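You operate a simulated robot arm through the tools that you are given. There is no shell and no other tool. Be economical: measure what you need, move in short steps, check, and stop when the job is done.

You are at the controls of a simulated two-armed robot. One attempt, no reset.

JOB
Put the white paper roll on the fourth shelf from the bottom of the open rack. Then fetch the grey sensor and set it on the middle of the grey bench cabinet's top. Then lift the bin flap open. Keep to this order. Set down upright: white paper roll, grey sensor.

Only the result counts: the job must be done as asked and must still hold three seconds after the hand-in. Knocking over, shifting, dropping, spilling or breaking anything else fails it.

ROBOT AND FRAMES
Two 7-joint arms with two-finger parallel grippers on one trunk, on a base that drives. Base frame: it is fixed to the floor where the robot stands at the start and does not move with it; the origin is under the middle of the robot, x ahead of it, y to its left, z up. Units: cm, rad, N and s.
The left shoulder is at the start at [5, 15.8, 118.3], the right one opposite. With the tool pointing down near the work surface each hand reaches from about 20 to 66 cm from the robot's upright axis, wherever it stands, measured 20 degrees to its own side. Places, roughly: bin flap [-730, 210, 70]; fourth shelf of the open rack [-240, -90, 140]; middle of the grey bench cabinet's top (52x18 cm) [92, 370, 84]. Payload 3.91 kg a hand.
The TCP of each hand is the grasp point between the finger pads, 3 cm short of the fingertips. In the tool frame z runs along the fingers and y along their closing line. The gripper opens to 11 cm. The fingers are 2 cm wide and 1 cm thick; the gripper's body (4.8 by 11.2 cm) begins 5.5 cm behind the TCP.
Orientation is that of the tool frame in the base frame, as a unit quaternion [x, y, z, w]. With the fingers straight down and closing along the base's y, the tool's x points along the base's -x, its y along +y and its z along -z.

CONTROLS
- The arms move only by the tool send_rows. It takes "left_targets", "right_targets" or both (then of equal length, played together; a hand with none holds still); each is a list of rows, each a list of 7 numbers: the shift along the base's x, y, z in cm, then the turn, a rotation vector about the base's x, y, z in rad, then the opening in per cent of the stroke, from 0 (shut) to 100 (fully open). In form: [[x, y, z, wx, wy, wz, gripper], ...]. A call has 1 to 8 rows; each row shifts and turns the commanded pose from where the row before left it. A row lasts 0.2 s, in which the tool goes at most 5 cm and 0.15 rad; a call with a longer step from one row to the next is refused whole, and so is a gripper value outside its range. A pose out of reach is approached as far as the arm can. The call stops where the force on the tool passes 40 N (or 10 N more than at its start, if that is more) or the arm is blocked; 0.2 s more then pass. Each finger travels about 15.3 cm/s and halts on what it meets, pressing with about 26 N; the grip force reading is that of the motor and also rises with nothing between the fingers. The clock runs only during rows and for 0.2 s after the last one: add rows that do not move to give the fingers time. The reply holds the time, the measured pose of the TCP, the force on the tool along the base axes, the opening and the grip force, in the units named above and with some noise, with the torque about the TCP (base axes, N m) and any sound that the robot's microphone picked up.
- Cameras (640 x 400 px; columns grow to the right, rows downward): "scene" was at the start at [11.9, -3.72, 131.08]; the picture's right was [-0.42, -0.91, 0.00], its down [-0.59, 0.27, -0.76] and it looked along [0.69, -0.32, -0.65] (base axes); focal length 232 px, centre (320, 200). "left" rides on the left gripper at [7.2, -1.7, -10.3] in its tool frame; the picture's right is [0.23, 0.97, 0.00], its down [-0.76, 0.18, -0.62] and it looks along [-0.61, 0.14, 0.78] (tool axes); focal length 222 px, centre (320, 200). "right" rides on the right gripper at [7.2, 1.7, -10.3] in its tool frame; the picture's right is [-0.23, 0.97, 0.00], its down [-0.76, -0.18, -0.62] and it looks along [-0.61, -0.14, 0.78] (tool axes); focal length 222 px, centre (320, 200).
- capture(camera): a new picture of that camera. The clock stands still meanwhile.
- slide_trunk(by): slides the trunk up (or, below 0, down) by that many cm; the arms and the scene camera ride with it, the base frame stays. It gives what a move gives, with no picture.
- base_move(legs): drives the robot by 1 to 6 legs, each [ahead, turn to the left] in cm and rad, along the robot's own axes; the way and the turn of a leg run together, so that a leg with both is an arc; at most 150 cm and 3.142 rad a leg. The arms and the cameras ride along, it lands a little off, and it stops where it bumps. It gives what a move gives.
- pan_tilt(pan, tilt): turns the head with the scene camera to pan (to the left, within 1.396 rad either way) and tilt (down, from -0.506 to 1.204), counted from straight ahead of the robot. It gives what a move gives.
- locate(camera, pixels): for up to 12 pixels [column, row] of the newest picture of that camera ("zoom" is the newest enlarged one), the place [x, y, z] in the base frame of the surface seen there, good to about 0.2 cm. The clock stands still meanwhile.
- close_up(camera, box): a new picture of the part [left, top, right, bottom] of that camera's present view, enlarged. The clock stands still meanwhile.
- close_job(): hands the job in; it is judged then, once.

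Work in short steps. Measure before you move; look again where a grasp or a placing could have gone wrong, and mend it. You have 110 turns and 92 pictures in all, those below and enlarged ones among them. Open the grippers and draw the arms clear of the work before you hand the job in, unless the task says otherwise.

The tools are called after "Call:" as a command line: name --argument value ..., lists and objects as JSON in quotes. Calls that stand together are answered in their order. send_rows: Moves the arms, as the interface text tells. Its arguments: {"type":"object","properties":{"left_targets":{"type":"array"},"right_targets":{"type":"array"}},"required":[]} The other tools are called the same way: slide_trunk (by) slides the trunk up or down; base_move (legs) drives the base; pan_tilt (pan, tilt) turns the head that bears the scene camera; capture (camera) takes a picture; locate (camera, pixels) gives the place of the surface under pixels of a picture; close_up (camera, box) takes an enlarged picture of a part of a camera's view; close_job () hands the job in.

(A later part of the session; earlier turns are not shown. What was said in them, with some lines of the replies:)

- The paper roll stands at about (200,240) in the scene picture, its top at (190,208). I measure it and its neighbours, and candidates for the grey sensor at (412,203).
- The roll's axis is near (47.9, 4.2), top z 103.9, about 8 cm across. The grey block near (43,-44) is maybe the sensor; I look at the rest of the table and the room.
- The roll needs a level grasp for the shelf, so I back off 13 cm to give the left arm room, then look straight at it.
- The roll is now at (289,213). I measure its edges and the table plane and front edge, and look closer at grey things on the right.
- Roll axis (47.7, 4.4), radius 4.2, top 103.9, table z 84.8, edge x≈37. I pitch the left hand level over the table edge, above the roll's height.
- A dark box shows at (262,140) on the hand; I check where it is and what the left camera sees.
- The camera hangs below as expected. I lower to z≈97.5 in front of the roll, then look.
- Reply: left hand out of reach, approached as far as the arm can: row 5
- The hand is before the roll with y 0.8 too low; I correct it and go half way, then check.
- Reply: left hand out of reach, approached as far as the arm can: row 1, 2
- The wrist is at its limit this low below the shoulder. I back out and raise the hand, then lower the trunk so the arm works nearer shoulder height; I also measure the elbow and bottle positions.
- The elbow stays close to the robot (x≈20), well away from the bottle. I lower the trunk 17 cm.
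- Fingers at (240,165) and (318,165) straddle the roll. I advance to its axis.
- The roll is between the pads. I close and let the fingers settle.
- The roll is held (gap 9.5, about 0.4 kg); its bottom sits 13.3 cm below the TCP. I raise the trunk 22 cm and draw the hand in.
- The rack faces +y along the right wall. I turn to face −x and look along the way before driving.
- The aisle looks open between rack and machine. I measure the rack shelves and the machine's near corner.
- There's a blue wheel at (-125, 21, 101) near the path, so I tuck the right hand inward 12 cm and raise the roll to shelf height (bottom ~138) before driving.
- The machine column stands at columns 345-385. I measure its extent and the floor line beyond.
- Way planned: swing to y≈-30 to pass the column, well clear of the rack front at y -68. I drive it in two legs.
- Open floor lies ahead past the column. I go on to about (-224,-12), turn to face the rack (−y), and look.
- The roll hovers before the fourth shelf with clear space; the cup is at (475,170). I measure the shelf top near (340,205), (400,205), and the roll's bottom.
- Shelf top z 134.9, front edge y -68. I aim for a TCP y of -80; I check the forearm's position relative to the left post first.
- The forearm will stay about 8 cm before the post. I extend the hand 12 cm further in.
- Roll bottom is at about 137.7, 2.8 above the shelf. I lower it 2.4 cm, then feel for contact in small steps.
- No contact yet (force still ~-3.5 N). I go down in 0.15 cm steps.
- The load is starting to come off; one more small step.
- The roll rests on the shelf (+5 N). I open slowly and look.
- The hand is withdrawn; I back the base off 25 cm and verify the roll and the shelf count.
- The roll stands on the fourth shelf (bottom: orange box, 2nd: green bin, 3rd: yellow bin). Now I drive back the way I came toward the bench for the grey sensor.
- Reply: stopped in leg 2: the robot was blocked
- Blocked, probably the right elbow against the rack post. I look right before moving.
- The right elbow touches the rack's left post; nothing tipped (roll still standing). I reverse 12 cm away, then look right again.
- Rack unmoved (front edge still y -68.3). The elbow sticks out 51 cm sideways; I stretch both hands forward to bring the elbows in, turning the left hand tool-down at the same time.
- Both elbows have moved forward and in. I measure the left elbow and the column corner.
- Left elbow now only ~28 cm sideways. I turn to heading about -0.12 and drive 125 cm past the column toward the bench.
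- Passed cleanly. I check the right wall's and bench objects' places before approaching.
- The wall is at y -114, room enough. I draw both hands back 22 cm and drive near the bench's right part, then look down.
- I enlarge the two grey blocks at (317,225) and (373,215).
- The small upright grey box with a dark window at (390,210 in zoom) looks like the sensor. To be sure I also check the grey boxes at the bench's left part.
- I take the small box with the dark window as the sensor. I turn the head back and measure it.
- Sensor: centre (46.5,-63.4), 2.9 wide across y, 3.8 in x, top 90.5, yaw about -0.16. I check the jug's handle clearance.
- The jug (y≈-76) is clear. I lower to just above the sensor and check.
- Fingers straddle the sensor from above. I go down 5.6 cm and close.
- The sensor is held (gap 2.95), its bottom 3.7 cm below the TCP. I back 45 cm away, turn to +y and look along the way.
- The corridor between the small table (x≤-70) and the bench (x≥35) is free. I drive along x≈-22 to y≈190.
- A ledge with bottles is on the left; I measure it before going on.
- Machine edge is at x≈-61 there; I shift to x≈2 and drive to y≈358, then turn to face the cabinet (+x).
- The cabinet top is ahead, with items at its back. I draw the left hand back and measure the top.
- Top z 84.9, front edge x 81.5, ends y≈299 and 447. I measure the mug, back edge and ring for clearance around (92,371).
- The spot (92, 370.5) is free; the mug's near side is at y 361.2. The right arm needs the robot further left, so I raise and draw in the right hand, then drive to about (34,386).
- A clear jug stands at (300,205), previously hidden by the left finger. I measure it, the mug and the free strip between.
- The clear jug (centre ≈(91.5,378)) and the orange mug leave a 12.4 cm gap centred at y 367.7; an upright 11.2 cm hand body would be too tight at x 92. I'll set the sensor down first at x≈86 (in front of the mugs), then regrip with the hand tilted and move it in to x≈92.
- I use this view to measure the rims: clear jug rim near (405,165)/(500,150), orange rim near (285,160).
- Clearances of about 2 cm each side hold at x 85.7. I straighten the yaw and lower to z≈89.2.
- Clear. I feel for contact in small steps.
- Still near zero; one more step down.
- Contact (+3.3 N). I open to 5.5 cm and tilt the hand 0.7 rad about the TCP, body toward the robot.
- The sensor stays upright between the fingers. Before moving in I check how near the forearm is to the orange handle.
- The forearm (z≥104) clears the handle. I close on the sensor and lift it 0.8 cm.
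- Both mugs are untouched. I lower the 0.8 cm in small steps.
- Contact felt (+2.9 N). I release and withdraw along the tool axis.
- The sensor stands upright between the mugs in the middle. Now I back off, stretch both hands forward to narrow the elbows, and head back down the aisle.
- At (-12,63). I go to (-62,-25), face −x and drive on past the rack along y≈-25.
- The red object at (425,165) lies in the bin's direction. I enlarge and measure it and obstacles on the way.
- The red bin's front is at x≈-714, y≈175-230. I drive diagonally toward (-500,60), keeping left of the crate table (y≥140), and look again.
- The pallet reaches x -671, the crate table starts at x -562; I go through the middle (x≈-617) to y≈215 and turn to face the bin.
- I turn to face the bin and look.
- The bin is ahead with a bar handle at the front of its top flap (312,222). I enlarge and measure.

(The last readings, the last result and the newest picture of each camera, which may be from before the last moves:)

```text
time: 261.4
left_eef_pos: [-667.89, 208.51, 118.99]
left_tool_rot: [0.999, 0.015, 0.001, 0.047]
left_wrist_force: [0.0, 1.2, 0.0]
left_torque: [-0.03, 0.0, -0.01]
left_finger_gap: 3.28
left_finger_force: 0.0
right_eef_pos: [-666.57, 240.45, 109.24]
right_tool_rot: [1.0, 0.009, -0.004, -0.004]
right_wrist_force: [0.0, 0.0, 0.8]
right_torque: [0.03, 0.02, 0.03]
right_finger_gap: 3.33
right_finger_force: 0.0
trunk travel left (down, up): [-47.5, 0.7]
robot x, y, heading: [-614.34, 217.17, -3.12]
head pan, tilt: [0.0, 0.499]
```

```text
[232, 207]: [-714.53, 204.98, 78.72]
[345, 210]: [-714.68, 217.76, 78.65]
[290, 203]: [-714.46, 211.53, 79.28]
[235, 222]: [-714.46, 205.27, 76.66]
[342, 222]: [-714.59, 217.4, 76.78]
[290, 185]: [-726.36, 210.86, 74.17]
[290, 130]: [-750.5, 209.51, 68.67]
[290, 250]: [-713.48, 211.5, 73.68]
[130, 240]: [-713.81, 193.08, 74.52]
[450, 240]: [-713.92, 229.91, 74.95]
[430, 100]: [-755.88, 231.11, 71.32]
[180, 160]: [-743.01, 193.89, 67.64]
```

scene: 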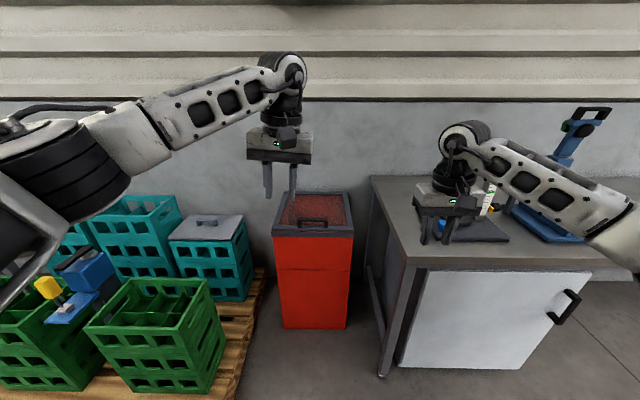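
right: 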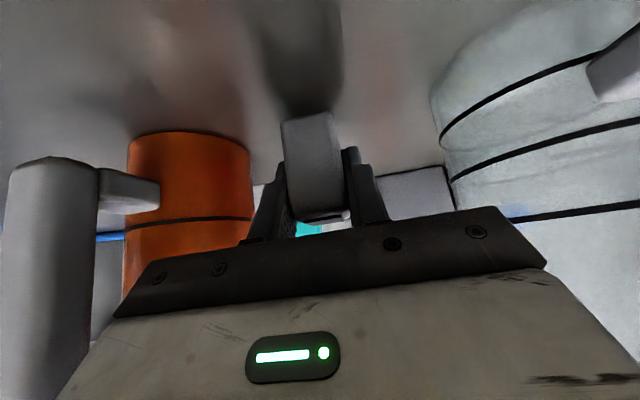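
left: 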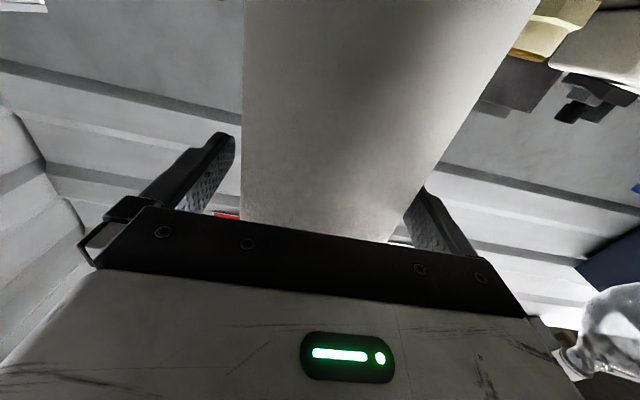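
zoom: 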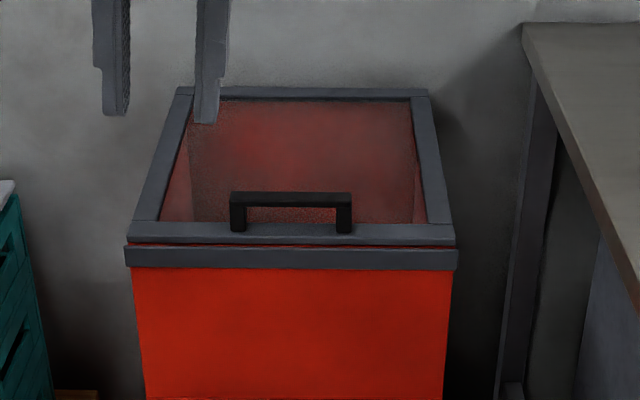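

The flap's bar handle spans y 204.5–218 at x -714.5, z≈79; the flap hinges at the back. I plan to hook the bar with the level right hand (fingers vertical) and push the flap on with the left. First I draw in and level both hands here.

Call:
send_rows --left_targets '[[2, 0, 0.5, 0, 0.1428, 0, 30], [2, 0, 0.5, 0, 0.1428, 0, 10], [2, 0, 0.5, 0, 0.1428, 0, 0], [2, 0, 0.5, 0, 0.1428, 0, 0], [2, 0, 0, 0, 0.1428, 0, 0], [0, 0, 0, 0, 0.1428, 0, 0], [0, 0, 0, 0, 0.1428, 0, 0], [0, 0, 0, 0, 0.1428, 0, 0]]' --right_targets '[[2, 0, 0.5, 0, 0.1428, 0, 40], [2, 0, 0.5, 0, 0.1428, 0, 45], [2, 0, 0.5, 0, 0.1428, 0, 45], [2, 0, 0.5, 0, 0.1428, 0, 45], [2, 0, 0.5, 0, 0.1428, 0, 45], [0, 0, 0.5, 0, 0.1428, 0, 45], [0, 0, 0.5, 0, 0.1428, 0, 45], [0, 0, 0.5, 0, 0.1428, 0, 45]]'

Call:
send_rows --left_targets '[[0, 0, 0, 0, 0.1428, 0, 0], [0, 0, 0, 0, 0.1428, 0, 0], [0, 0, 0, 0, 0.1428, 0, 0], [0, 0, 0, 0, 0, 0, 0], [0, 0, 0, 0, 0, 0, 0], [0, 0, 0, 0, 0, 0, 0], [0, 0, 0, 0, 0, 0, 0], [0, 0, 0, 0, 0, 0, 0]]' --right_targets '[[0, 0, 0, 0, 0.1428, 0, 45], [0, 0, 0, 0, 0.1428, 0, 45], [0, 0, 0, 0, 0.1428, 0, 45], [0, 0, 0, 0.1428, 0, 0, 45], [0, 0, 0, 0.1428, 0, 0, 45], [0, 0, 0, 0.1428, 0, 0, 45], [0, 0, 0, 0.1428, 0, 0, 45], [0, 0, 0, 0.1428, 0, 0, 45]]'

Call:
send_rows --right_targets '[[0, 0, 0, 0.1428, 0, 0, 45], [0, 0, 0, 0.1428, 0, 0, 45], [0, 0, 0, 0.1428, 0, 0, 45], [0, 0, 0, 0.1428, 0, 0, 45], [0, 0, 0, 0.1428, 0, 0, 45], [0, 0, 0, 0.1428, 0, 0, 45], [0, 0, 0, 0, 0, 0, 45]]'

Call:
slide_trunk --by -28

Call:
capture --camera "scene"

```text
time: 263.2
left_eef_pos: [-657.88, 208.49, 121.02]
left_tool_rot: [0.84, 0.039, -0.54, 0.031]
left_wrist_force: [-0.3, 0.1, -0.2]
left_torque: [0.0, 0.03, 0.02]
left_finger_gap: 0.0
left_finger_force: 25.9
right_eef_pos: [-658.89, 240.51, 113.01]
right_tool_rot: [0.838, 0.005, -0.545, -0.008]
right_wrist_force: [-0.4, -0.5, 0.2]
right_torque: [-0.01, 0.04, -0.02]
right_finger_gap: 4.94
right_finger_force: 0.1
right hand out of reach, approached as far as the arm can: row 7, 8
trunk travel left (down, up): [-47.5, 0.7]
robot x, y, heading: [-614.2, 217.45, -3.119]
head pan, tilt: [0.0, 0.499]
```

```text
time: 265.0
left_eef_pos: [-657.9, 208.54, 120.91]
left_tool_rot: [0.708, 0.043, -0.705, 0.022]
left_wrist_force: [0.5, -0.1, 0.7]
left_torque: [-0.01, 0.0, 0.01]
left_finger_gap: 0.0
left_finger_force: 26.2
right_eef_pos: [-659.67, 239.72, 116.3]
right_tool_rot: [0.766, 0.208, -0.549, -0.263]
right_wrist_force: [1.3, 0.3, -0.3]
right_torque: [-0.01, 0.01, 0.0]
right_finger_gap: 4.97
right_finger_force: 0.2
right hand out of reach, approached as far as the arm can: row 1, 2, 3, 4
trunk travel left (down, up): [-47.5, 0.7]
robot x, y, heading: [-614.16, 217.37, -3.118]
head pan, tilt: [0.0, 0.499]
```

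```text
time: 266.6
left_eef_pos: [-658.07, 208.44, 120.9]
left_tool_rot: [0.707, 0.043, -0.705, 0.022]
left_wrist_force: [0.2, -0.1, -0.6]
left_torque: [-0.02, -0.04, 0.01]
left_finger_gap: 0.0
left_finger_force: 25.7
right_eef_pos: [-659.73, 239.26, 116.57]
right_tool_rot: [0.589, 0.417, -0.411, -0.558]
right_wrist_force: [0.6, 0.6, 0.0]
right_torque: [-0.01, 0.01, -0.02]
right_finger_gap: 4.97
right_finger_force: 0.1
right hand out of reach, approached as far as the arm can: row 6
trunk travel left (down, up): [-47.5, 0.7]
robot x, y, heading: [-614.17, 217.24, -3.12]
head pan, tilt: [0.0, 0.499]
```

```text
time: 269.4
left_eef_pos: [-658.02, 208.67, 92.86]
left_tool_rot: [0.708, 0.044, -0.705, 0.022]
left_wrist_force: [-0.4, -0.6, 0.3]
left_torque: [0.0, 0.04, -0.02]
left_finger_gap: 0.01
left_finger_force: 26.2
right_eef_pos: [-659.75, 239.34, 88.55]
right_tool_rot: [0.59, 0.417, -0.412, -0.556]
right_wrist_force: [0.3, -0.3, -0.3]
right_torque: [-0.03, 0.02, -0.06]
right_finger_gap: 4.92
right_finger_force: 0.0
trunk travel left (down, up): [-19.5, 28.7]
robot x, y, heading: [-614.21, 217.38, -3.118]
head pan, tilt: [0.0, 0.499]
```

```text
19 pictures are left
```

scene: 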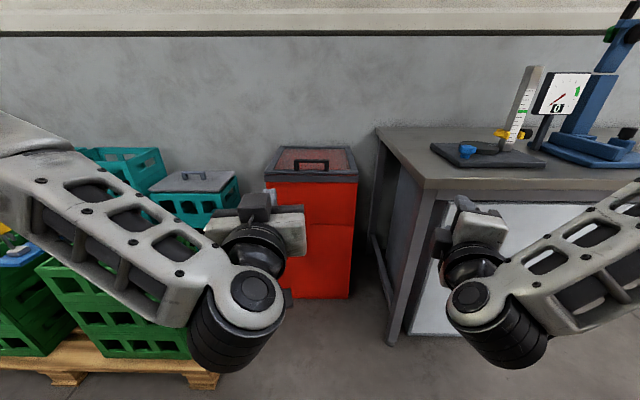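

The right hand is level with fingers vertical but yawed ~0.3; usable. I move the right hand to y≈213 while straightening its yaw, the left to y≈197, keeping clear of the desk.

Call:
send_rows --left_targets '[[0, -3, 0, 0, 0, 0, 0], [0, -3, 0, 0, 0, 0, 0], [0, -3, 0, 0, 0, 0, 0], [0, -3, 0, 0, 0, 0, 0], [0, 0, 0, 0, 0, 0, 0], [0, 0, 0, 0, 0, 0, 0], [0, 0, 0, 0, 0, 0, 0], [0, 0, 0, 0, 0, 0, 0]]' --right_targets '[[0, -3.5, 0, 0, 0, 0, 45], [0, -3.5, 0, 0, 0, 0, 45], [0, -3.5, 0, 0, 0, 0.05, 45], [-1, -3.5, 0, 0, 0, 0.06, 45], [-1, -3.5, 0, 0, 0, 0.07, 45], [-1, -3.5, 0, 0, 0, 0.07, 45], [-1, -3, 0, 0, 0, 0.07, 45], [0, -2, 0, 0, 0, 0, 45]]'

Call:
locate --camera "scene" --pixels '[[380, 130], [425, 188], [375, 220], [415, 320], [320, 160], [350, 150], [270, 150], [310, 148], [200, 175]]'

```text
time: 271.2
left_eef_pos: [-658.5, 199.81, 94.08]
left_tool_rot: [0.708, 0.044, -0.704, 0.024]
left_wrist_force: [0.4, 0.2, 0.0]
left_torque: [0.04, 0.02, -0.03]
left_finger_gap: 0.0
left_finger_force: 26.3
left hand out of reach, approached as far as the arm can: row 3, 4
right_eef_pos: [-663.58, 213.08, 88.5]
right_tool_rot: [0.516, 0.505, -0.495, -0.484]
right_wrist_force: [0.0, 0.7, 0.4]
right_torque: [0.01, 0.02, 0.01]
right_finger_gap: 4.93
right_finger_force: 0.0
trunk travel left (down, up): [-19.5, 28.7]
robot x, y, heading: [-614.64, 217.56, -3.116]
head pan, tilt: [0.0, 0.499]
```

```text
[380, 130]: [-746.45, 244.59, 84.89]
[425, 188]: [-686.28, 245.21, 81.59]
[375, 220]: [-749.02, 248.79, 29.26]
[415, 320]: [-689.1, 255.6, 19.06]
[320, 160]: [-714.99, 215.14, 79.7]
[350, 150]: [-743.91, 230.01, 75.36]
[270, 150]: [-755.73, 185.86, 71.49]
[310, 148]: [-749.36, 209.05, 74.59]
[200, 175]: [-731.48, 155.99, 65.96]
```

The desk's left edge is y≈245, front x≈-686. I drive forward 36 cm (robot to x≈-650), then look.

Call:
base_move --legs '[[36, 0]]'

Call:
pan_tilt --pan 0.0 --tilt 0.6

Call:
capture --camera "scene"

```text
time: 273.6
left_eef_pos: [-694.59, 198.77, 94.02]
left_tool_rot: [0.708, 0.044, -0.704, 0.024]
left_wrist_force: [-0.6, -1.1, -0.2]
left_torque: [0.03, 0.02, -0.01]
left_finger_gap: 0.0
left_finger_force: 26.0
right_eef_pos: [-699.81, 212.37, 88.59]
right_tool_rot: [0.515, 0.505, -0.495, -0.484]
right_wrist_force: [0.5, 0.0, 0.5]
right_torque: [0.0, -0.01, 0.0]
right_finger_gap: 4.97
right_finger_force: 0.0
trunk travel left (down, up): [-19.5, 28.7]
robot x, y, heading: [-650.13, 216.84, -3.122]
head pan, tilt: [0.0, 0.499]
```

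```text
time: 274.2
left_eef_pos: [-694.67, 198.99, 94.03]
left_tool_rot: [0.708, 0.044, -0.704, 0.023]
left_wrist_force: [0.2, 0.2, -0.3]
left_torque: [0.0, -0.04, -0.02]
left_finger_gap: 0.01
left_finger_force: 26.4
right_eef_pos: [-699.72, 212.35, 88.52]
right_tool_rot: [0.516, 0.505, -0.495, -0.484]
right_wrist_force: [-0.3, 0.0, 0.6]
right_torque: [-0.02, -0.04, 0.0]
right_finger_gap: 4.98
right_finger_force: 0.0
trunk travel left (down, up): [-19.5, 28.7]
robot x, y, heading: [-650.19, 216.71, -3.121]
head pan, tilt: [0.0, 0.6]
```

```text
18 pictures are left
```

scene: 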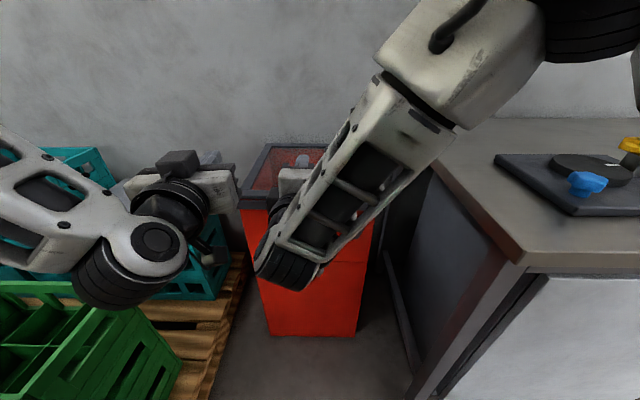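

The right forearm hides the handle; I look with the right hand camera.

Call:
capture --camera "right"

```text
17 pictures are left
```

right: 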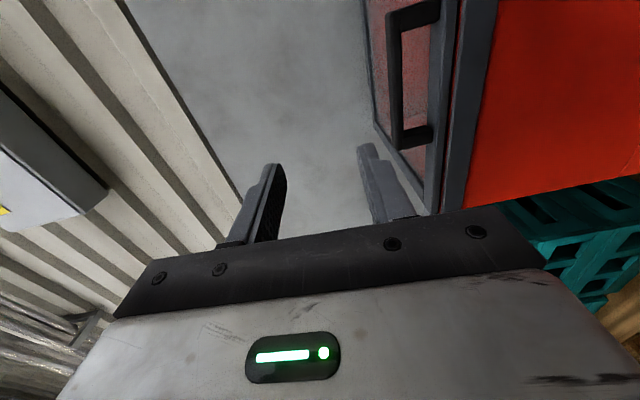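

This side view (image right = down) shows the bar, slot and flap frame. I measure bar and frame heights.

Call:
locate --camera "right" --pixels '[[389, 80], [396, 80], [402, 80], [434, 80], [440, 80], [445, 100], [405, 135], [395, 140], [420, 10], [395, 15], [455, 100], [460, 150]]'

Call:
close_up --camera "right" --box '[340, 0, 500, 100]'

```text
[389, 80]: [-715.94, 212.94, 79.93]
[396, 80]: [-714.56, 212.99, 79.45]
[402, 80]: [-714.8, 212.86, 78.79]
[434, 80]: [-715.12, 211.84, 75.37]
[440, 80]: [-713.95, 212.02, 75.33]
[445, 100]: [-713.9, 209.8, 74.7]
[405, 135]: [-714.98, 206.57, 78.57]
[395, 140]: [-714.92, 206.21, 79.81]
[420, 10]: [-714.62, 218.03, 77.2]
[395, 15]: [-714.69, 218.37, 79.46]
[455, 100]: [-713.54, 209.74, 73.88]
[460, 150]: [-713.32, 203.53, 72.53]
```

```text
4.00 times, centred on (420, 50) of right
```

zoom: 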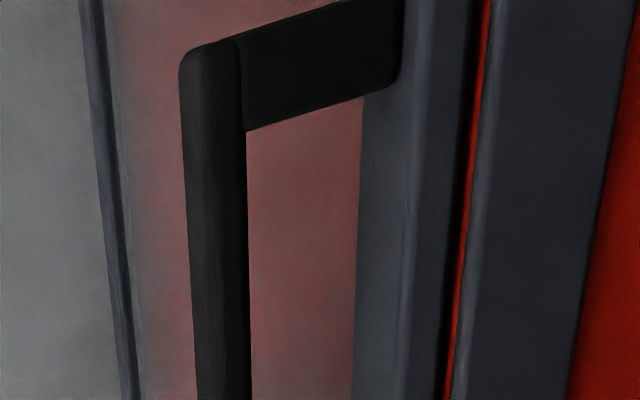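

The slot under the bar is 3.3 cm high (75.4–78.7), bar z 78.7–79.9. I lower the hand to z 79.3 with a 4 cm opening and slide it on so the bar lies between the fingers.

Call:
send_rows --right_targets '[[0, 0, -4, 0, 0, 0, 36], [0, 0, -4, 0, 0, 0, 36], [0, 0, -1.2, 0, 0, 0, 36], [-4, 0, 0, 0, 0, 0, 36], [-4, 0, 0, 0, 0, 0, 36], [0, 0, 0, 0, 0, 0, 36]]'

Call:
capture --camera "right"

```text
time: 275.6
left_eef_pos: [-694.66, 199.05, 94.06]
left_tool_rot: [0.708, 0.044, -0.704, 0.023]
left_wrist_force: [-0.5, 0.3, -0.4]
left_torque: [0.0, 0.02, 0.02]
left_finger_gap: 0.0
left_finger_force: 26.1
right_eef_pos: [-707.98, 212.32, 79.36]
right_tool_rot: [0.516, 0.505, -0.494, -0.484]
right_wrist_force: [-0.2, 0.0, -0.3]
right_torque: [-0.05, -0.02, -0.03]
right_finger_gap: 3.98
right_finger_force: 0.1
trunk travel left (down, up): [-19.5, 28.7]
robot x, y, heading: [-650.38, 216.7, -3.119]
head pan, tilt: [0.0, 0.6]
```

```text
15 pictures are left
```

right: 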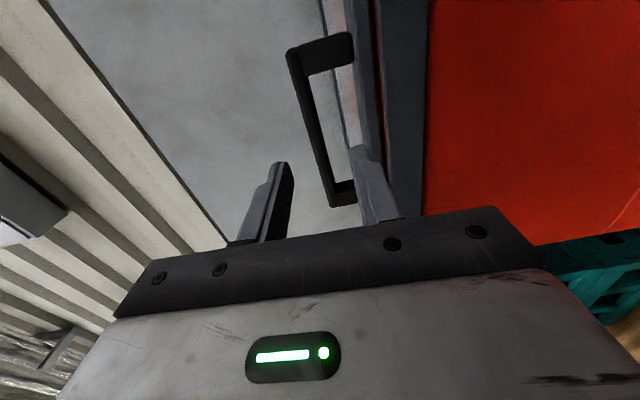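

The bar lies between the fingers' heights. I advance 6.8 cm and narrow to a loose 2.2 cm hold.

Call:
send_rows --right_targets '[[-3, 0, 0, 0, 0, 0, 36], [-3, 0, 0, 0, 0, 0, 36], [-0.8, 0, 0, 0, 0, 0, 36], [0, 0, 0, 0, 0, 0, 24], [0, 0, 0, 0, 0, 0, 24]]'

Call:
capture --camera "right"

```text
time: 276.8
left_eef_pos: [-694.63, 198.91, 94.01]
left_tool_rot: [0.708, 0.043, -0.704, 0.023]
left_wrist_force: [0.1, -0.4, 0.6]
left_torque: [0.01, 0.03, 0.0]
left_finger_gap: 0.0
left_finger_force: 26.2
right_eef_pos: [-714.77, 212.36, 79.24]
right_tool_rot: [0.515, 0.506, -0.495, -0.484]
right_wrist_force: [0.0, -0.4, 0.5]
right_torque: [0.0, 0.0, -0.05]
right_finger_gap: 2.65
right_finger_force: 0.1
trunk travel left (down, up): [-19.5, 28.7]
robot x, y, heading: [-650.0, 216.23, -3.118]
head pan, tilt: [0.0, 0.6]
```

```text
14 pictures are left
```

right: 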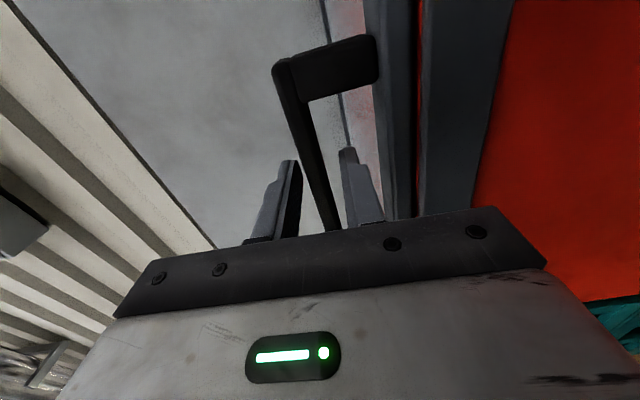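

The bar is captured between the fingers. I lift along the hinge arc by 0.3 rad, pitching the hand with it.

Call:
send_rows --right_targets '[[-0.3, 0, 2.0, 0, -0.05, 0, 24], [-0.4, 0, 2.05, 0, -0.05, 0, 24], [-1.1, 0, 3.98, 0, -0.1, 0, 24], [-1.48, 0, 3.86, 0, -0.1, 0, 24], [0, 0, 0, 0, 0, 0, 24]]'

Call:
capture --camera "right"

```text
time: 278.0
left_eef_pos: [-694.72, 198.93, 94.0]
left_tool_rot: [0.708, 0.044, -0.704, 0.023]
left_wrist_force: [0.5, -0.4, -0.1]
left_torque: [0.01, 0.0, -0.01]
left_finger_gap: 0.0
left_finger_force: 26.6
right_eef_pos: [-717.92, 212.38, 91.29]
right_tool_rot: [0.584, 0.571, -0.412, -0.403]
right_wrist_force: [0.9, 0.3, -1.9]
right_torque: [0.05, 0.02, -0.01]
right_finger_gap: 2.73
right_finger_force: 1.1
trunk travel left (down, up): [-19.5, 28.7]
robot x, y, heading: [-650.01, 216.74, -3.118]
head pan, tilt: [0.0, 0.6]
```

```text
13 pictures are left
```

right: 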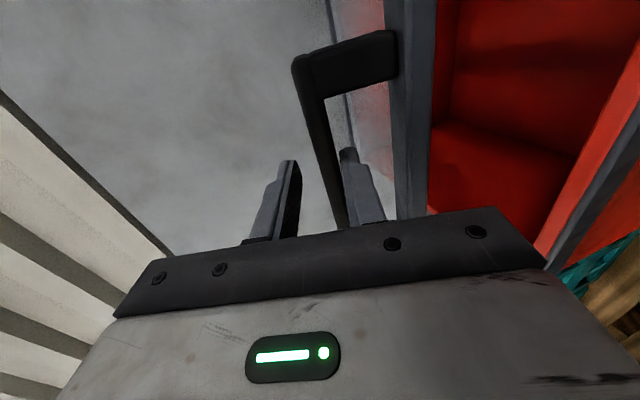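

The flap rises freely (≈2 N). I continue the arc to 0.7 rad.

Call:
send_rows --right_targets '[[-1.86, 0, 3.68, 0, -0.1, 0, 24], [-2.21, 0, 3.48, 0, -0.1, 0, 24], [-2.55, 0, 3.24, 0, -0.1, 0, 24], [-2.87, 0, 2.98, 0, -0.1, 0, 24], [0, 0, 0, 0, 0, 0, 24]]'

Call:
capture --camera "right"

```text
time: 279.2
left_eef_pos: [-694.58, 199.03, 94.14]
left_tool_rot: [0.708, 0.044, -0.704, 0.024]
left_wrist_force: [0.0, 0.4, 0.5]
left_torque: [-0.03, -0.03, 0.0]
left_finger_gap: 0.0
left_finger_force: 26.1
right_eef_pos: [-718.71, 212.38, 93.0]
right_tool_rot: [0.594, 0.581, -0.398, -0.388]
right_wrist_force: [1.2, 0.2, -1.3]
right_torque: [0.02, -0.03, -0.02]
right_finger_gap: 2.75
right_finger_force: 0.6
right hand out of reach, approached as far as the arm can: row 1, 2, 3, 4
trunk travel left (down, up): [-19.5, 28.7]
robot x, y, heading: [-650.15, 216.61, -3.119]
head pan, tilt: [0.0, 0.6]
```

```text
12 pictures are left
```

right: 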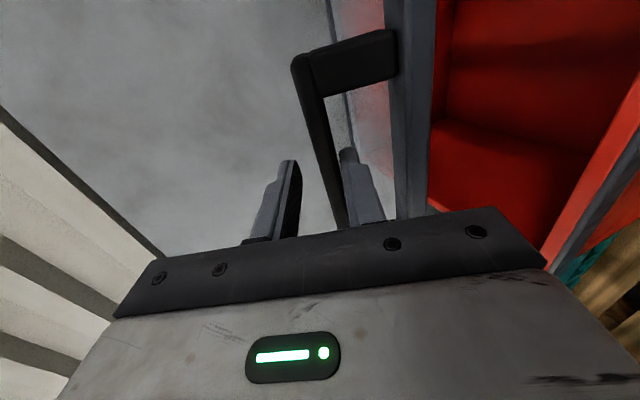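

The right arm is at its limit at ~0.34 rad open. I bring the left hand (closed fingers, level) under the flap's front edge: down to z≈80, then in to x≈-718.

Call:
send_rows --left_targets '[[0, 1, -4, 0, 0, 0, 0], [0, 1, -4, 0, 0, 0, 0], [0, 1, -4, 0, 0, 0, 0], [0, 0, -2, 0, 0, 0, 0], [-4, 0, 0, 0, 0, 0, 0], [-4, 0, 0, 0, 0, 0, 0], [-4, 0, 0, 0, 0, 0, 0], [0, 0, 0, 0, 0, 0, 0]]'

Call:
capture --camera "left"

```text
time: 281.0
left_eef_pos: [-705.39, 207.12, 82.61]
left_tool_rot: [0.709, 0.046, -0.703, 0.024]
left_wrist_force: [0.3, 0.7, -0.3]
left_torque: [0.0, -0.02, 0.03]
left_finger_gap: 0.0
left_finger_force: 26.3
left hand out of reach, approached as far as the arm can: row 1, 2, 3, 4, 5, 6, 7
right_eef_pos: [-718.78, 212.39, 93.01]
right_tool_rot: [0.594, 0.582, -0.398, -0.388]
right_wrist_force: [0.3, -1.4, -4.1]
right_torque: [0.02, 0.0, 0.0]
right_finger_gap: 2.75
right_finger_force: 1.1
trunk travel left (down, up): [-19.5, 28.7]
robot x, y, heading: [-650.0, 217.04, -3.119]
head pan, tilt: [0.0, 0.6]
```

```text
11 pictures are left
```

left: 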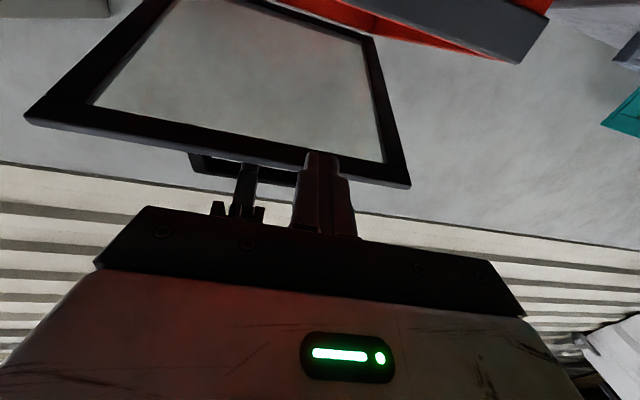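

The left hand drifted to y 207 at its wrist limit. I pitch it slightly down (0.3 rad) to gain reach and shift it back to y≈201.

Call:
send_rows --left_targets '[[0, -1, 0, 0, -0.1, 0, 0], [0, -2, 0, 0, -0.1, 0, 0], [0, -2, 0, 0, -0.1, 0, 0], [0, -1, 0, 0, 0, 0, 0], [0, 0, 0, 0, 0, 0, 0]]'

```text
time: 282.2
left_eef_pos: [-705.35, 201.06, 82.67]
left_tool_rot: [0.806, 0.04, -0.59, 0.03]
left_wrist_force: [-0.2, -0.4, -0.4]
left_torque: [0.01, -0.01, -0.01]
left_finger_gap: 0.0
left_finger_force: 26.2
right_eef_pos: [-718.79, 212.34, 93.14]
right_tool_rot: [0.594, 0.582, -0.397, -0.388]
right_wrist_force: [0.7, 0.3, -1.6]
right_torque: [0.04, 0.03, 0.0]
right_finger_gap: 2.76
right_finger_force: 1.4
trunk travel left (down, up): [-19.5, 28.7]
robot x, y, heading: [-650.13, 216.48, -3.121]
head pan, tilt: [0.0, 0.6]
```

Now y 201. I advance 13 cm under the flap edge, then lift a little to take up the flap.

Call:
send_rows --left_targets '[[-3.5, 0, 0, 0, 0, 0, 0], [-3.5, 0, 0, 0, 0, 0, 0], [-3.5, 0, 0, 0, 0, 0, 0], [-3, 0, 0, 0, 0, 0, 0], [0, 0, 1.5, 0, 0, 0, 0], [0, 0, 1.0, 0, 0, 0, 0], [0, 0, 0, 0, 0, 0, 0]]'

Call:
capture --camera "left"

```text
time: 283.8
left_eef_pos: [-718.89, 201.06, 85.21]
left_tool_rot: [0.805, 0.04, -0.591, 0.03]
left_wrist_force: [-0.2, 0.0, 0.7]
left_torque: [0.03, -0.02, 0.01]
left_finger_gap: 0.0
left_finger_force: 26.0
right_eef_pos: [-718.84, 212.4, 93.07]
right_tool_rot: [0.594, 0.581, -0.399, -0.388]
right_wrist_force: [0.8, -0.2, -2.1]
right_torque: [0.02, 0.01, 0.02]
right_finger_gap: 2.79
right_finger_force: 1.2
trunk travel left (down, up): [-19.5, 28.7]
robot x, y, heading: [-650.08, 216.66, -3.117]
head pan, tilt: [0.0, 0.6]
```

```text
10 pictures are left
```

left: 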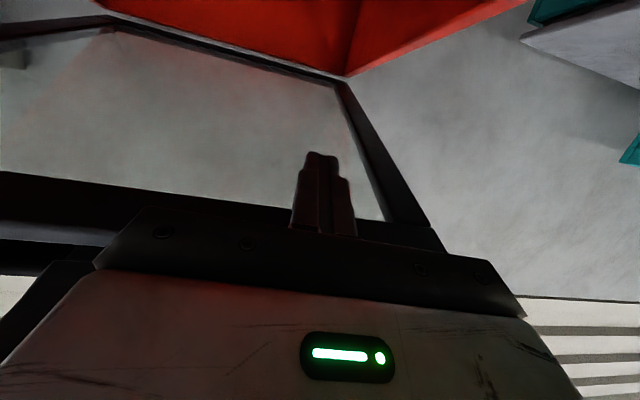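

The fingers are under the flap. I lift the left 1 cm, then open the right hand and draw it back along its axis.

Call:
send_rows --left_targets '[[0, 0, 0.6, 0, 0, 0, 0], [0, 0, 0.4, 0, 0, 0, 0], [0, 0, 0, 0, 0, 0, 0], [0, 0, 0, 0, 0, 0, 0], [0, 0, 0, 0, 0, 0, 0], [0, 0, 0, 0, 0, 0, 0], [0, 0, 0, 0, 0, 0, 0], [0, 0, 0, 0, 0, 0, 0]]' --right_targets '[[0, 0, 0, 0, 0, 0, 24], [0, 0, 0, 0, 0, 0, 36], [0, 0, 0, 0, 0, 0, 40], [0, 0, 0, 0, 0, 0, 40], [2, 0, 0.8, 0, 0, 0, 40], [3, 0, 1.2, 0, 0, 0, 40], [4, 0, 1.6, 0, 0, 0, 40], [4, 0, 1.6, 0, 0, 0, 40]]'

Call:
capture --camera "right"

```text
time: 285.6
left_eef_pos: [-718.94, 201.01, 86.25]
left_tool_rot: [0.805, 0.041, -0.591, 0.03]
left_wrist_force: [6.9, -1.1, -1.7]
left_torque: [-0.01, -0.19, 0.02]
left_finger_gap: 0.0
left_finger_force: 26.0
right_eef_pos: [-705.7, 212.28, 98.28]
right_tool_rot: [0.594, 0.581, -0.398, -0.389]
right_wrist_force: [-1.0, -0.2, 0.2]
right_torque: [-0.01, -0.01, 0.0]
right_finger_gap: 4.39
right_finger_force: 0.1
trunk travel left (down, up): [-19.5, 28.7]
robot x, y, heading: [-650.01, 216.8, -3.117]
head pan, tilt: [0.0, 0.6]
```

```text
9 pictures are left
```

right: 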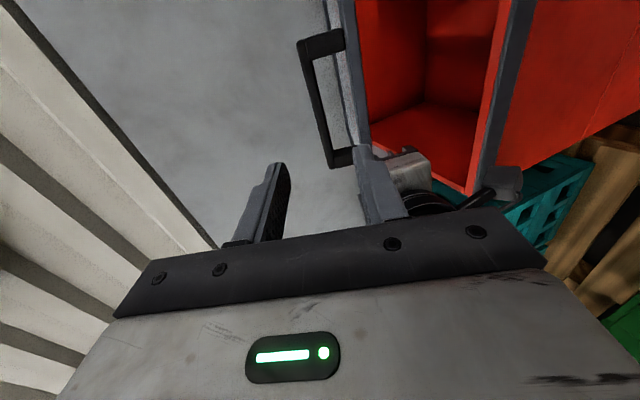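

The flap now rests on the left hand. I lift it along the arc to about 0.8 rad with the hand returning to level, while the right hand backs away.

Call:
send_rows --left_targets '[[-0.9, 0, 2.2, 0, 0.04, 0, 0], [-1, 0, 2.2, 0, 0.04, 0, 0], [-1.6, 0, 3, 0, 0.04, 0, 0], [-2.2, 0, 3.5, 0, 0.04, 0, 0], [-2.6, 0, 3.4, 0, 0.04, 0, 0], [-2.9, 0, 3.1, 0, 0.04, 0, 0], [0, 0, 0, 0, 0, 0, 0]]' --right_targets '[[3, 0, 1, 0, 0, 0, 40], [3, 2, 0, 0, 0, 0, 40], [3, 3, 0, 0, 0, 0, 40], [3, 3, 0, 0, 0, 0, 40], [0, 3, 0, 0, 0, 0, 40], [0, 0, 0, 0, 0, 0, 40], [0, 0, 0, 0, 0, 0, 40]]'

Call:
capture --camera "scene"

```text
time: 287.2
left_eef_pos: [-730.15, 201.35, 103.98]
left_tool_rot: [0.729, 0.044, -0.683, 0.024]
left_wrist_force: [0.5, 0.6, 0.4]
left_torque: [-0.05, 0.0, 0.03]
left_finger_gap: 0.01
left_finger_force: 26.2
right_eef_pos: [-693.78, 223.32, 99.43]
right_tool_rot: [0.594, 0.581, -0.399, -0.388]
right_wrist_force: [-0.1, 0.0, -0.3]
right_torque: [-0.03, 0.04, -0.01]
right_finger_gap: 4.41
right_finger_force: 0.0
trunk travel left (down, up): [-19.5, 28.7]
robot x, y, heading: [-650.62, 216.48, -3.12]
head pan, tilt: [0.0, 0.6]
```

```text
8 pictures are left
```

scene: 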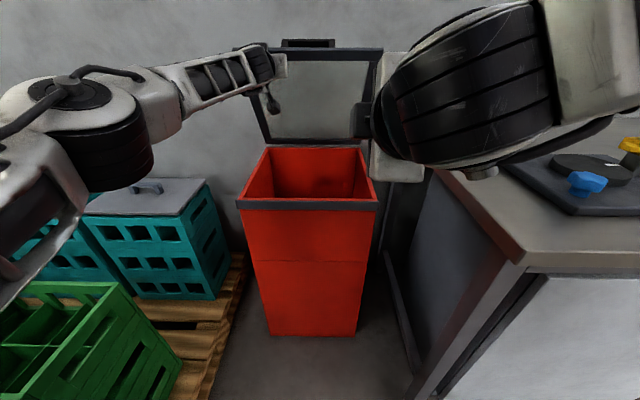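

The flap stands well open and the left hand carries no load. I measure its angle.

Call:
locate --camera "scene" --pixels '[[330, 55], [345, 56], [375, 55], [250, 100], [300, 141], [310, 42], [345, 138], [330, 100], [345, 20]]'

```text
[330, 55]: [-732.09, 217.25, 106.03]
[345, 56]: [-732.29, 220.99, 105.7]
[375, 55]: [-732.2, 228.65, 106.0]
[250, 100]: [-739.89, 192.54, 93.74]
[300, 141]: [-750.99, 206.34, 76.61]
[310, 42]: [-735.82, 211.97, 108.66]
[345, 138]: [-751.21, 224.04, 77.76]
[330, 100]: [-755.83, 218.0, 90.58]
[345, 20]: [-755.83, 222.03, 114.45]
```

The flap is at about 57°, the wall right behind (x -756) limits it near 85°. I push it on with the left hand, watching force.

Call:
send_rows --left_targets '[[-2, 0, 1.4, 0, 0, 0, 0], [-2.5, 0, 1.4, 0, 0, 0, 0], [-2.6, 0, 1.1, 0, 0, 0, 0], [-2.6, 0, 0.8, 0, 0, 0, 0], [-2, 0, 0.4, 0, 0, 0, 0], [0, 0, 0, 0, 0, 0, 0]]'

Call:
capture --camera "scene"

Call:
locate --camera "scene" --pixels '[[330, 55], [330, 50], [355, 50], [375, 55], [300, 141], [345, 138], [262, 110], [375, 60]]'

```text
time: 288.6
left_eef_pos: [-730.89, 201.1, 103.99]
left_tool_rot: [0.729, 0.044, -0.682, 0.025]
left_wrist_force: [2.2, 1.5, -0.8]
left_torque: [-0.02, -0.01, -0.03]
left_finger_gap: 0.0
left_finger_force: 26.1
left hand out of reach, approached as far as the arm can: row 1, 2, 3, 4, 5
right_eef_pos: [-693.81, 223.36, 99.49]
right_tool_rot: [0.594, 0.582, -0.398, -0.389]
right_wrist_force: [1.1, 0.6, 0.9]
right_torque: [-0.02, -0.02, 0.01]
right_finger_gap: 4.41
right_finger_force: 0.0
trunk travel left (down, up): [-19.5, 28.7]
robot x, y, heading: [-650.18, 216.74, -3.122]
head pan, tilt: [0.0, 0.6]
```

```text
7 pictures are left
```

scene: 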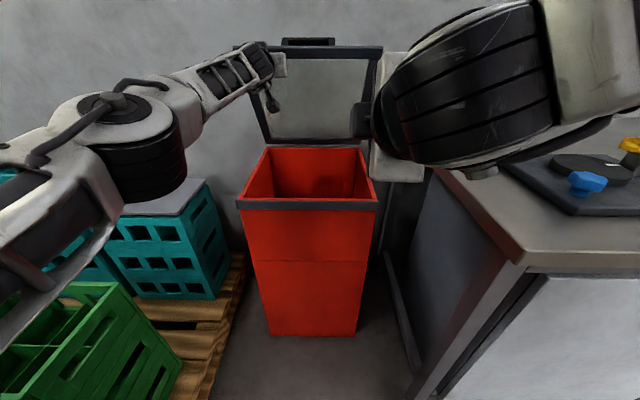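

```text
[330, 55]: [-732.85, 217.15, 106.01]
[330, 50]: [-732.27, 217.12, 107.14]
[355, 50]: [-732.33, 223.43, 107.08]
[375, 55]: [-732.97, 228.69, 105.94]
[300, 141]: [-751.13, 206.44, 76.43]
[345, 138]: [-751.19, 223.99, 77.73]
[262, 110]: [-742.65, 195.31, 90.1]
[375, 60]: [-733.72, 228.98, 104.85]
```

The left arm is at full reach. I raise the right hand 6 cm and drive the base 11 cm forward to push the flap further.

Call:
send_rows --right_targets '[[0, 0, 3, 0, 0, 0, 40], [0, 0, 3, 0, 0, 0, 40]]'

Call:
base_move --legs '[[6, 0], [5, 0]]'

Call:
capture --camera "scene"

Call:
locate --camera "scene" --pixels '[[330, 30], [345, 30], [330, 40], [350, 50], [330, 60], [300, 130], [345, 130]]'

```text
time: 289.2
left_eef_pos: [-730.61, 200.86, 104.14]
left_tool_rot: [0.729, 0.045, -0.683, 0.026]
left_wrist_force: [1.8, 1.9, -0.2]
left_torque: [0.01, -0.02, -0.03]
left_finger_gap: 0.01
left_finger_force: 26.6
right_eef_pos: [-693.82, 223.43, 105.38]
right_tool_rot: [0.593, 0.583, -0.397, -0.388]
right_wrist_force: [-0.8, 0.4, -0.1]
right_torque: [0.0, 0.0, -0.02]
right_finger_gap: 4.38
right_finger_force: 0.1
trunk travel left (down, up): [-19.5, 28.7]
robot x, y, heading: [-650.14, 216.53, -3.118]
head pan, tilt: [0.0, 0.6]
```

```text
time: 290.7
left_eef_pos: [-741.81, 200.66, 103.94]
left_tool_rot: [0.729, 0.046, -0.683, 0.026]
left_wrist_force: [0.0, -0.5, 0.2]
left_torque: [0.0, -0.03, 0.0]
left_finger_gap: 0.02
left_finger_force: 26.3
right_eef_pos: [-704.79, 223.08, 105.52]
right_tool_rot: [0.594, 0.581, -0.398, -0.389]
right_wrist_force: [-0.8, 0.7, -0.3]
right_torque: [-0.02, 0.02, -0.02]
right_finger_gap: 4.43
right_finger_force: 0.1
trunk travel left (down, up): [-19.5, 28.7]
robot x, y, heading: [-661.07, 216.14, -3.116]
head pan, tilt: [0.0, 0.6]
```

```text
6 pictures are left
```

scene: 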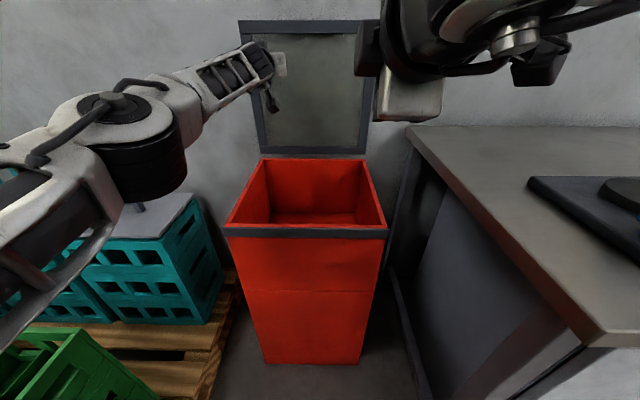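

```text
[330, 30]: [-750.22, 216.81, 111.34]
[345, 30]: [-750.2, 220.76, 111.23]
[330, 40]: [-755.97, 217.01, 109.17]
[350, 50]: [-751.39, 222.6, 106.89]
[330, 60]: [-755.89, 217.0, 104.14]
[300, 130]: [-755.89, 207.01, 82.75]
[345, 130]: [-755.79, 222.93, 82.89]
```

The flap is now nearly vertical (top edge x -750 at z 111) with no load on the hand. I back the base off and check that it stays.

Call:
base_move --legs '[[-30, 0]]'

Call:
capture --camera "scene"

```text
time: 292.8
left_eef_pos: [-711.75, 201.32, 103.97]
left_tool_rot: [0.729, 0.044, -0.682, 0.024]
left_wrist_force: [-0.6, 0.5, 0.0]
left_torque: [-0.02, 0.0, 0.01]
left_finger_gap: 0.01
left_finger_force: 25.8
right_eef_pos: [-674.84, 223.72, 105.37]
right_tool_rot: [0.593, 0.581, -0.399, -0.388]
right_wrist_force: [0.8, -0.2, -0.3]
right_torque: [0.01, -0.02, -0.04]
right_finger_gap: 4.42
right_finger_force: 0.1
trunk travel left (down, up): [-19.5, 28.7]
robot x, y, heading: [-631.07, 217.29, -3.116]
head pan, tilt: [0.0, 0.6]
```

```text
5 pictures are left
```

scene: 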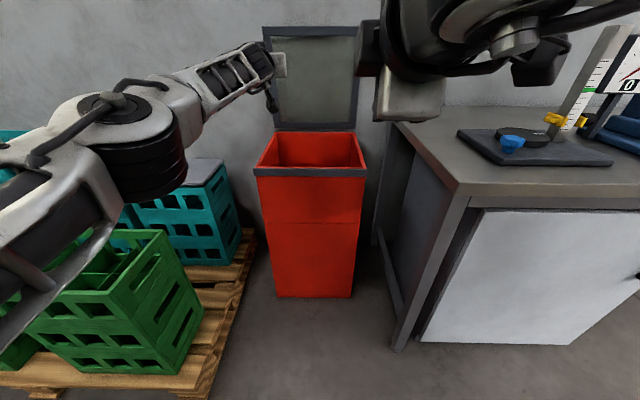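

The flap stays up by itself. I draw the left hand in, open both grippers, back off a bit and wait, then check once more.

Call:
send_rows --left_targets '[[3, 0, 0, 0, 0, 0, 30], [3, 0, 0, 0, 0, 0, 60], [3, 0, 0, 0, 0, 0, 100], [3, 0, 0, 0, 0, 0, 100], [3, 0, 0, 0, 0, 0, 100], [3, 0, 0, 0, 0, 0, 100], [0, 0, 0, 0, 0, 0, 100], [0, 0, 0, 0, 0, 0, 100]]' --right_targets '[[0, 0, 0, 0, 0, 0, 60], [0, 0, 0, 0, 0, 0, 80], [0, 0, 0, 0, 0, 0, 100], [0, 0, 0, 0, 0, 0, 100], [0, 0, 0, 0, 0, 0, 100], [0, 0, 0, 0, 0, 0, 100], [0, 0, 0, 0, 0, 0, 100], [0, 0, 0, 0, 0, 0, 100]]'

Call:
base_move --legs '[[-10, 0]]'

Call:
capture --camera "scene"

Call:
locate --camera "scene" --pixels '[[310, 40], [330, 40], [300, 120], [290, 40]]'

```text
time: 294.6
left_eef_pos: [-693.56, 201.39, 104.01]
left_tool_rot: [0.729, 0.045, -0.682, 0.026]
left_wrist_force: [0.0, -0.6, -0.5]
left_torque: [0.01, -0.02, 0.0]
left_finger_gap: 11.01
left_finger_force: 0.0
right_eef_pos: [-674.86, 223.78, 105.38]
right_tool_rot: [0.594, 0.582, -0.398, -0.388]
right_wrist_force: [0.5, 0.7, 0.3]
right_torque: [-0.01, -0.02, 0.02]
right_finger_gap: 11.01
right_finger_force: 0.1
trunk travel left (down, up): [-19.5, 28.7]
robot x, y, heading: [-631.24, 217.19, -3.114]
head pan, tilt: [0.0, 0.6]
```

```text
time: 295.7
left_eef_pos: [-683.79, 201.55, 104.06]
left_tool_rot: [0.729, 0.046, -0.682, 0.026]
left_wrist_force: [0.2, 0.5, -0.1]
left_torque: [-0.01, 0.01, 0.0]
left_finger_gap: 10.98
left_finger_force: 0.0
right_eef_pos: [-664.75, 224.08, 105.44]
right_tool_rot: [0.593, 0.582, -0.398, -0.388]
right_wrist_force: [0.3, -1.1, 0.0]
right_torque: [0.0, 0.03, -0.03]
right_finger_gap: 11.01
right_finger_force: 0.0
trunk travel left (down, up): [-19.5, 28.7]
robot x, y, heading: [-621.04, 217.41, -3.124]
head pan, tilt: [0.0, 0.6]
```

```text
4 pictures are left
```

scene: 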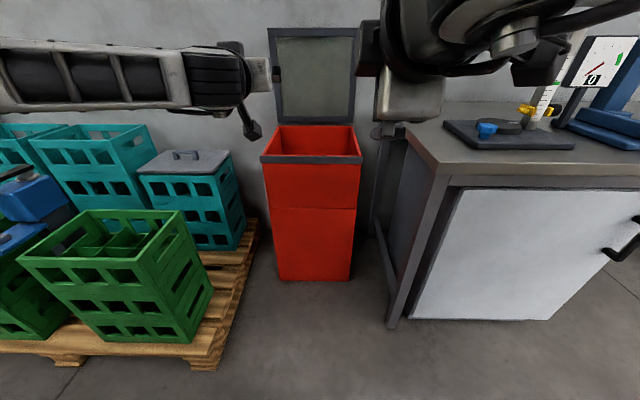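

```text
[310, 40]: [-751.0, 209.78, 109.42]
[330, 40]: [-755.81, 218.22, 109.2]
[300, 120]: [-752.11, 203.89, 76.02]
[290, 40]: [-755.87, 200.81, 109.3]
```

The flap stays upright, the hands are open and clear. I hand in the job.

Call:
close_job

```text
The job is handed in.
```

I did all three steps in the order you gave, and the job is handed in; I don't have the verdict.

- **Paper roll:** it stands upright on the fourth shelf, about a dozen centimetres in from the front edge. I last saw it standing when I drove away from the rack.
- **Grey sensor:** it is upright on the bench cabinet's top at about [91.5, 367, 84.9]. That is a few centimetres to the side of the middle you gave ([92, 370]), because a clear jug and an orange mug left only a 12 cm gap there. I took the sensor to be the small grey box with the dark window, not the plain grey block beside it.
- **Bin flap:** it is open to nearly vertical. It stayed up on its own for about five seconds after I let go, before the hand-in.

On the way back from the rack the robot was blocked. My right elbow had most likely touched the rack's post. The shelf edge measured the same afterwards, and everything I could see on the shelves, including the roll, was still standing.
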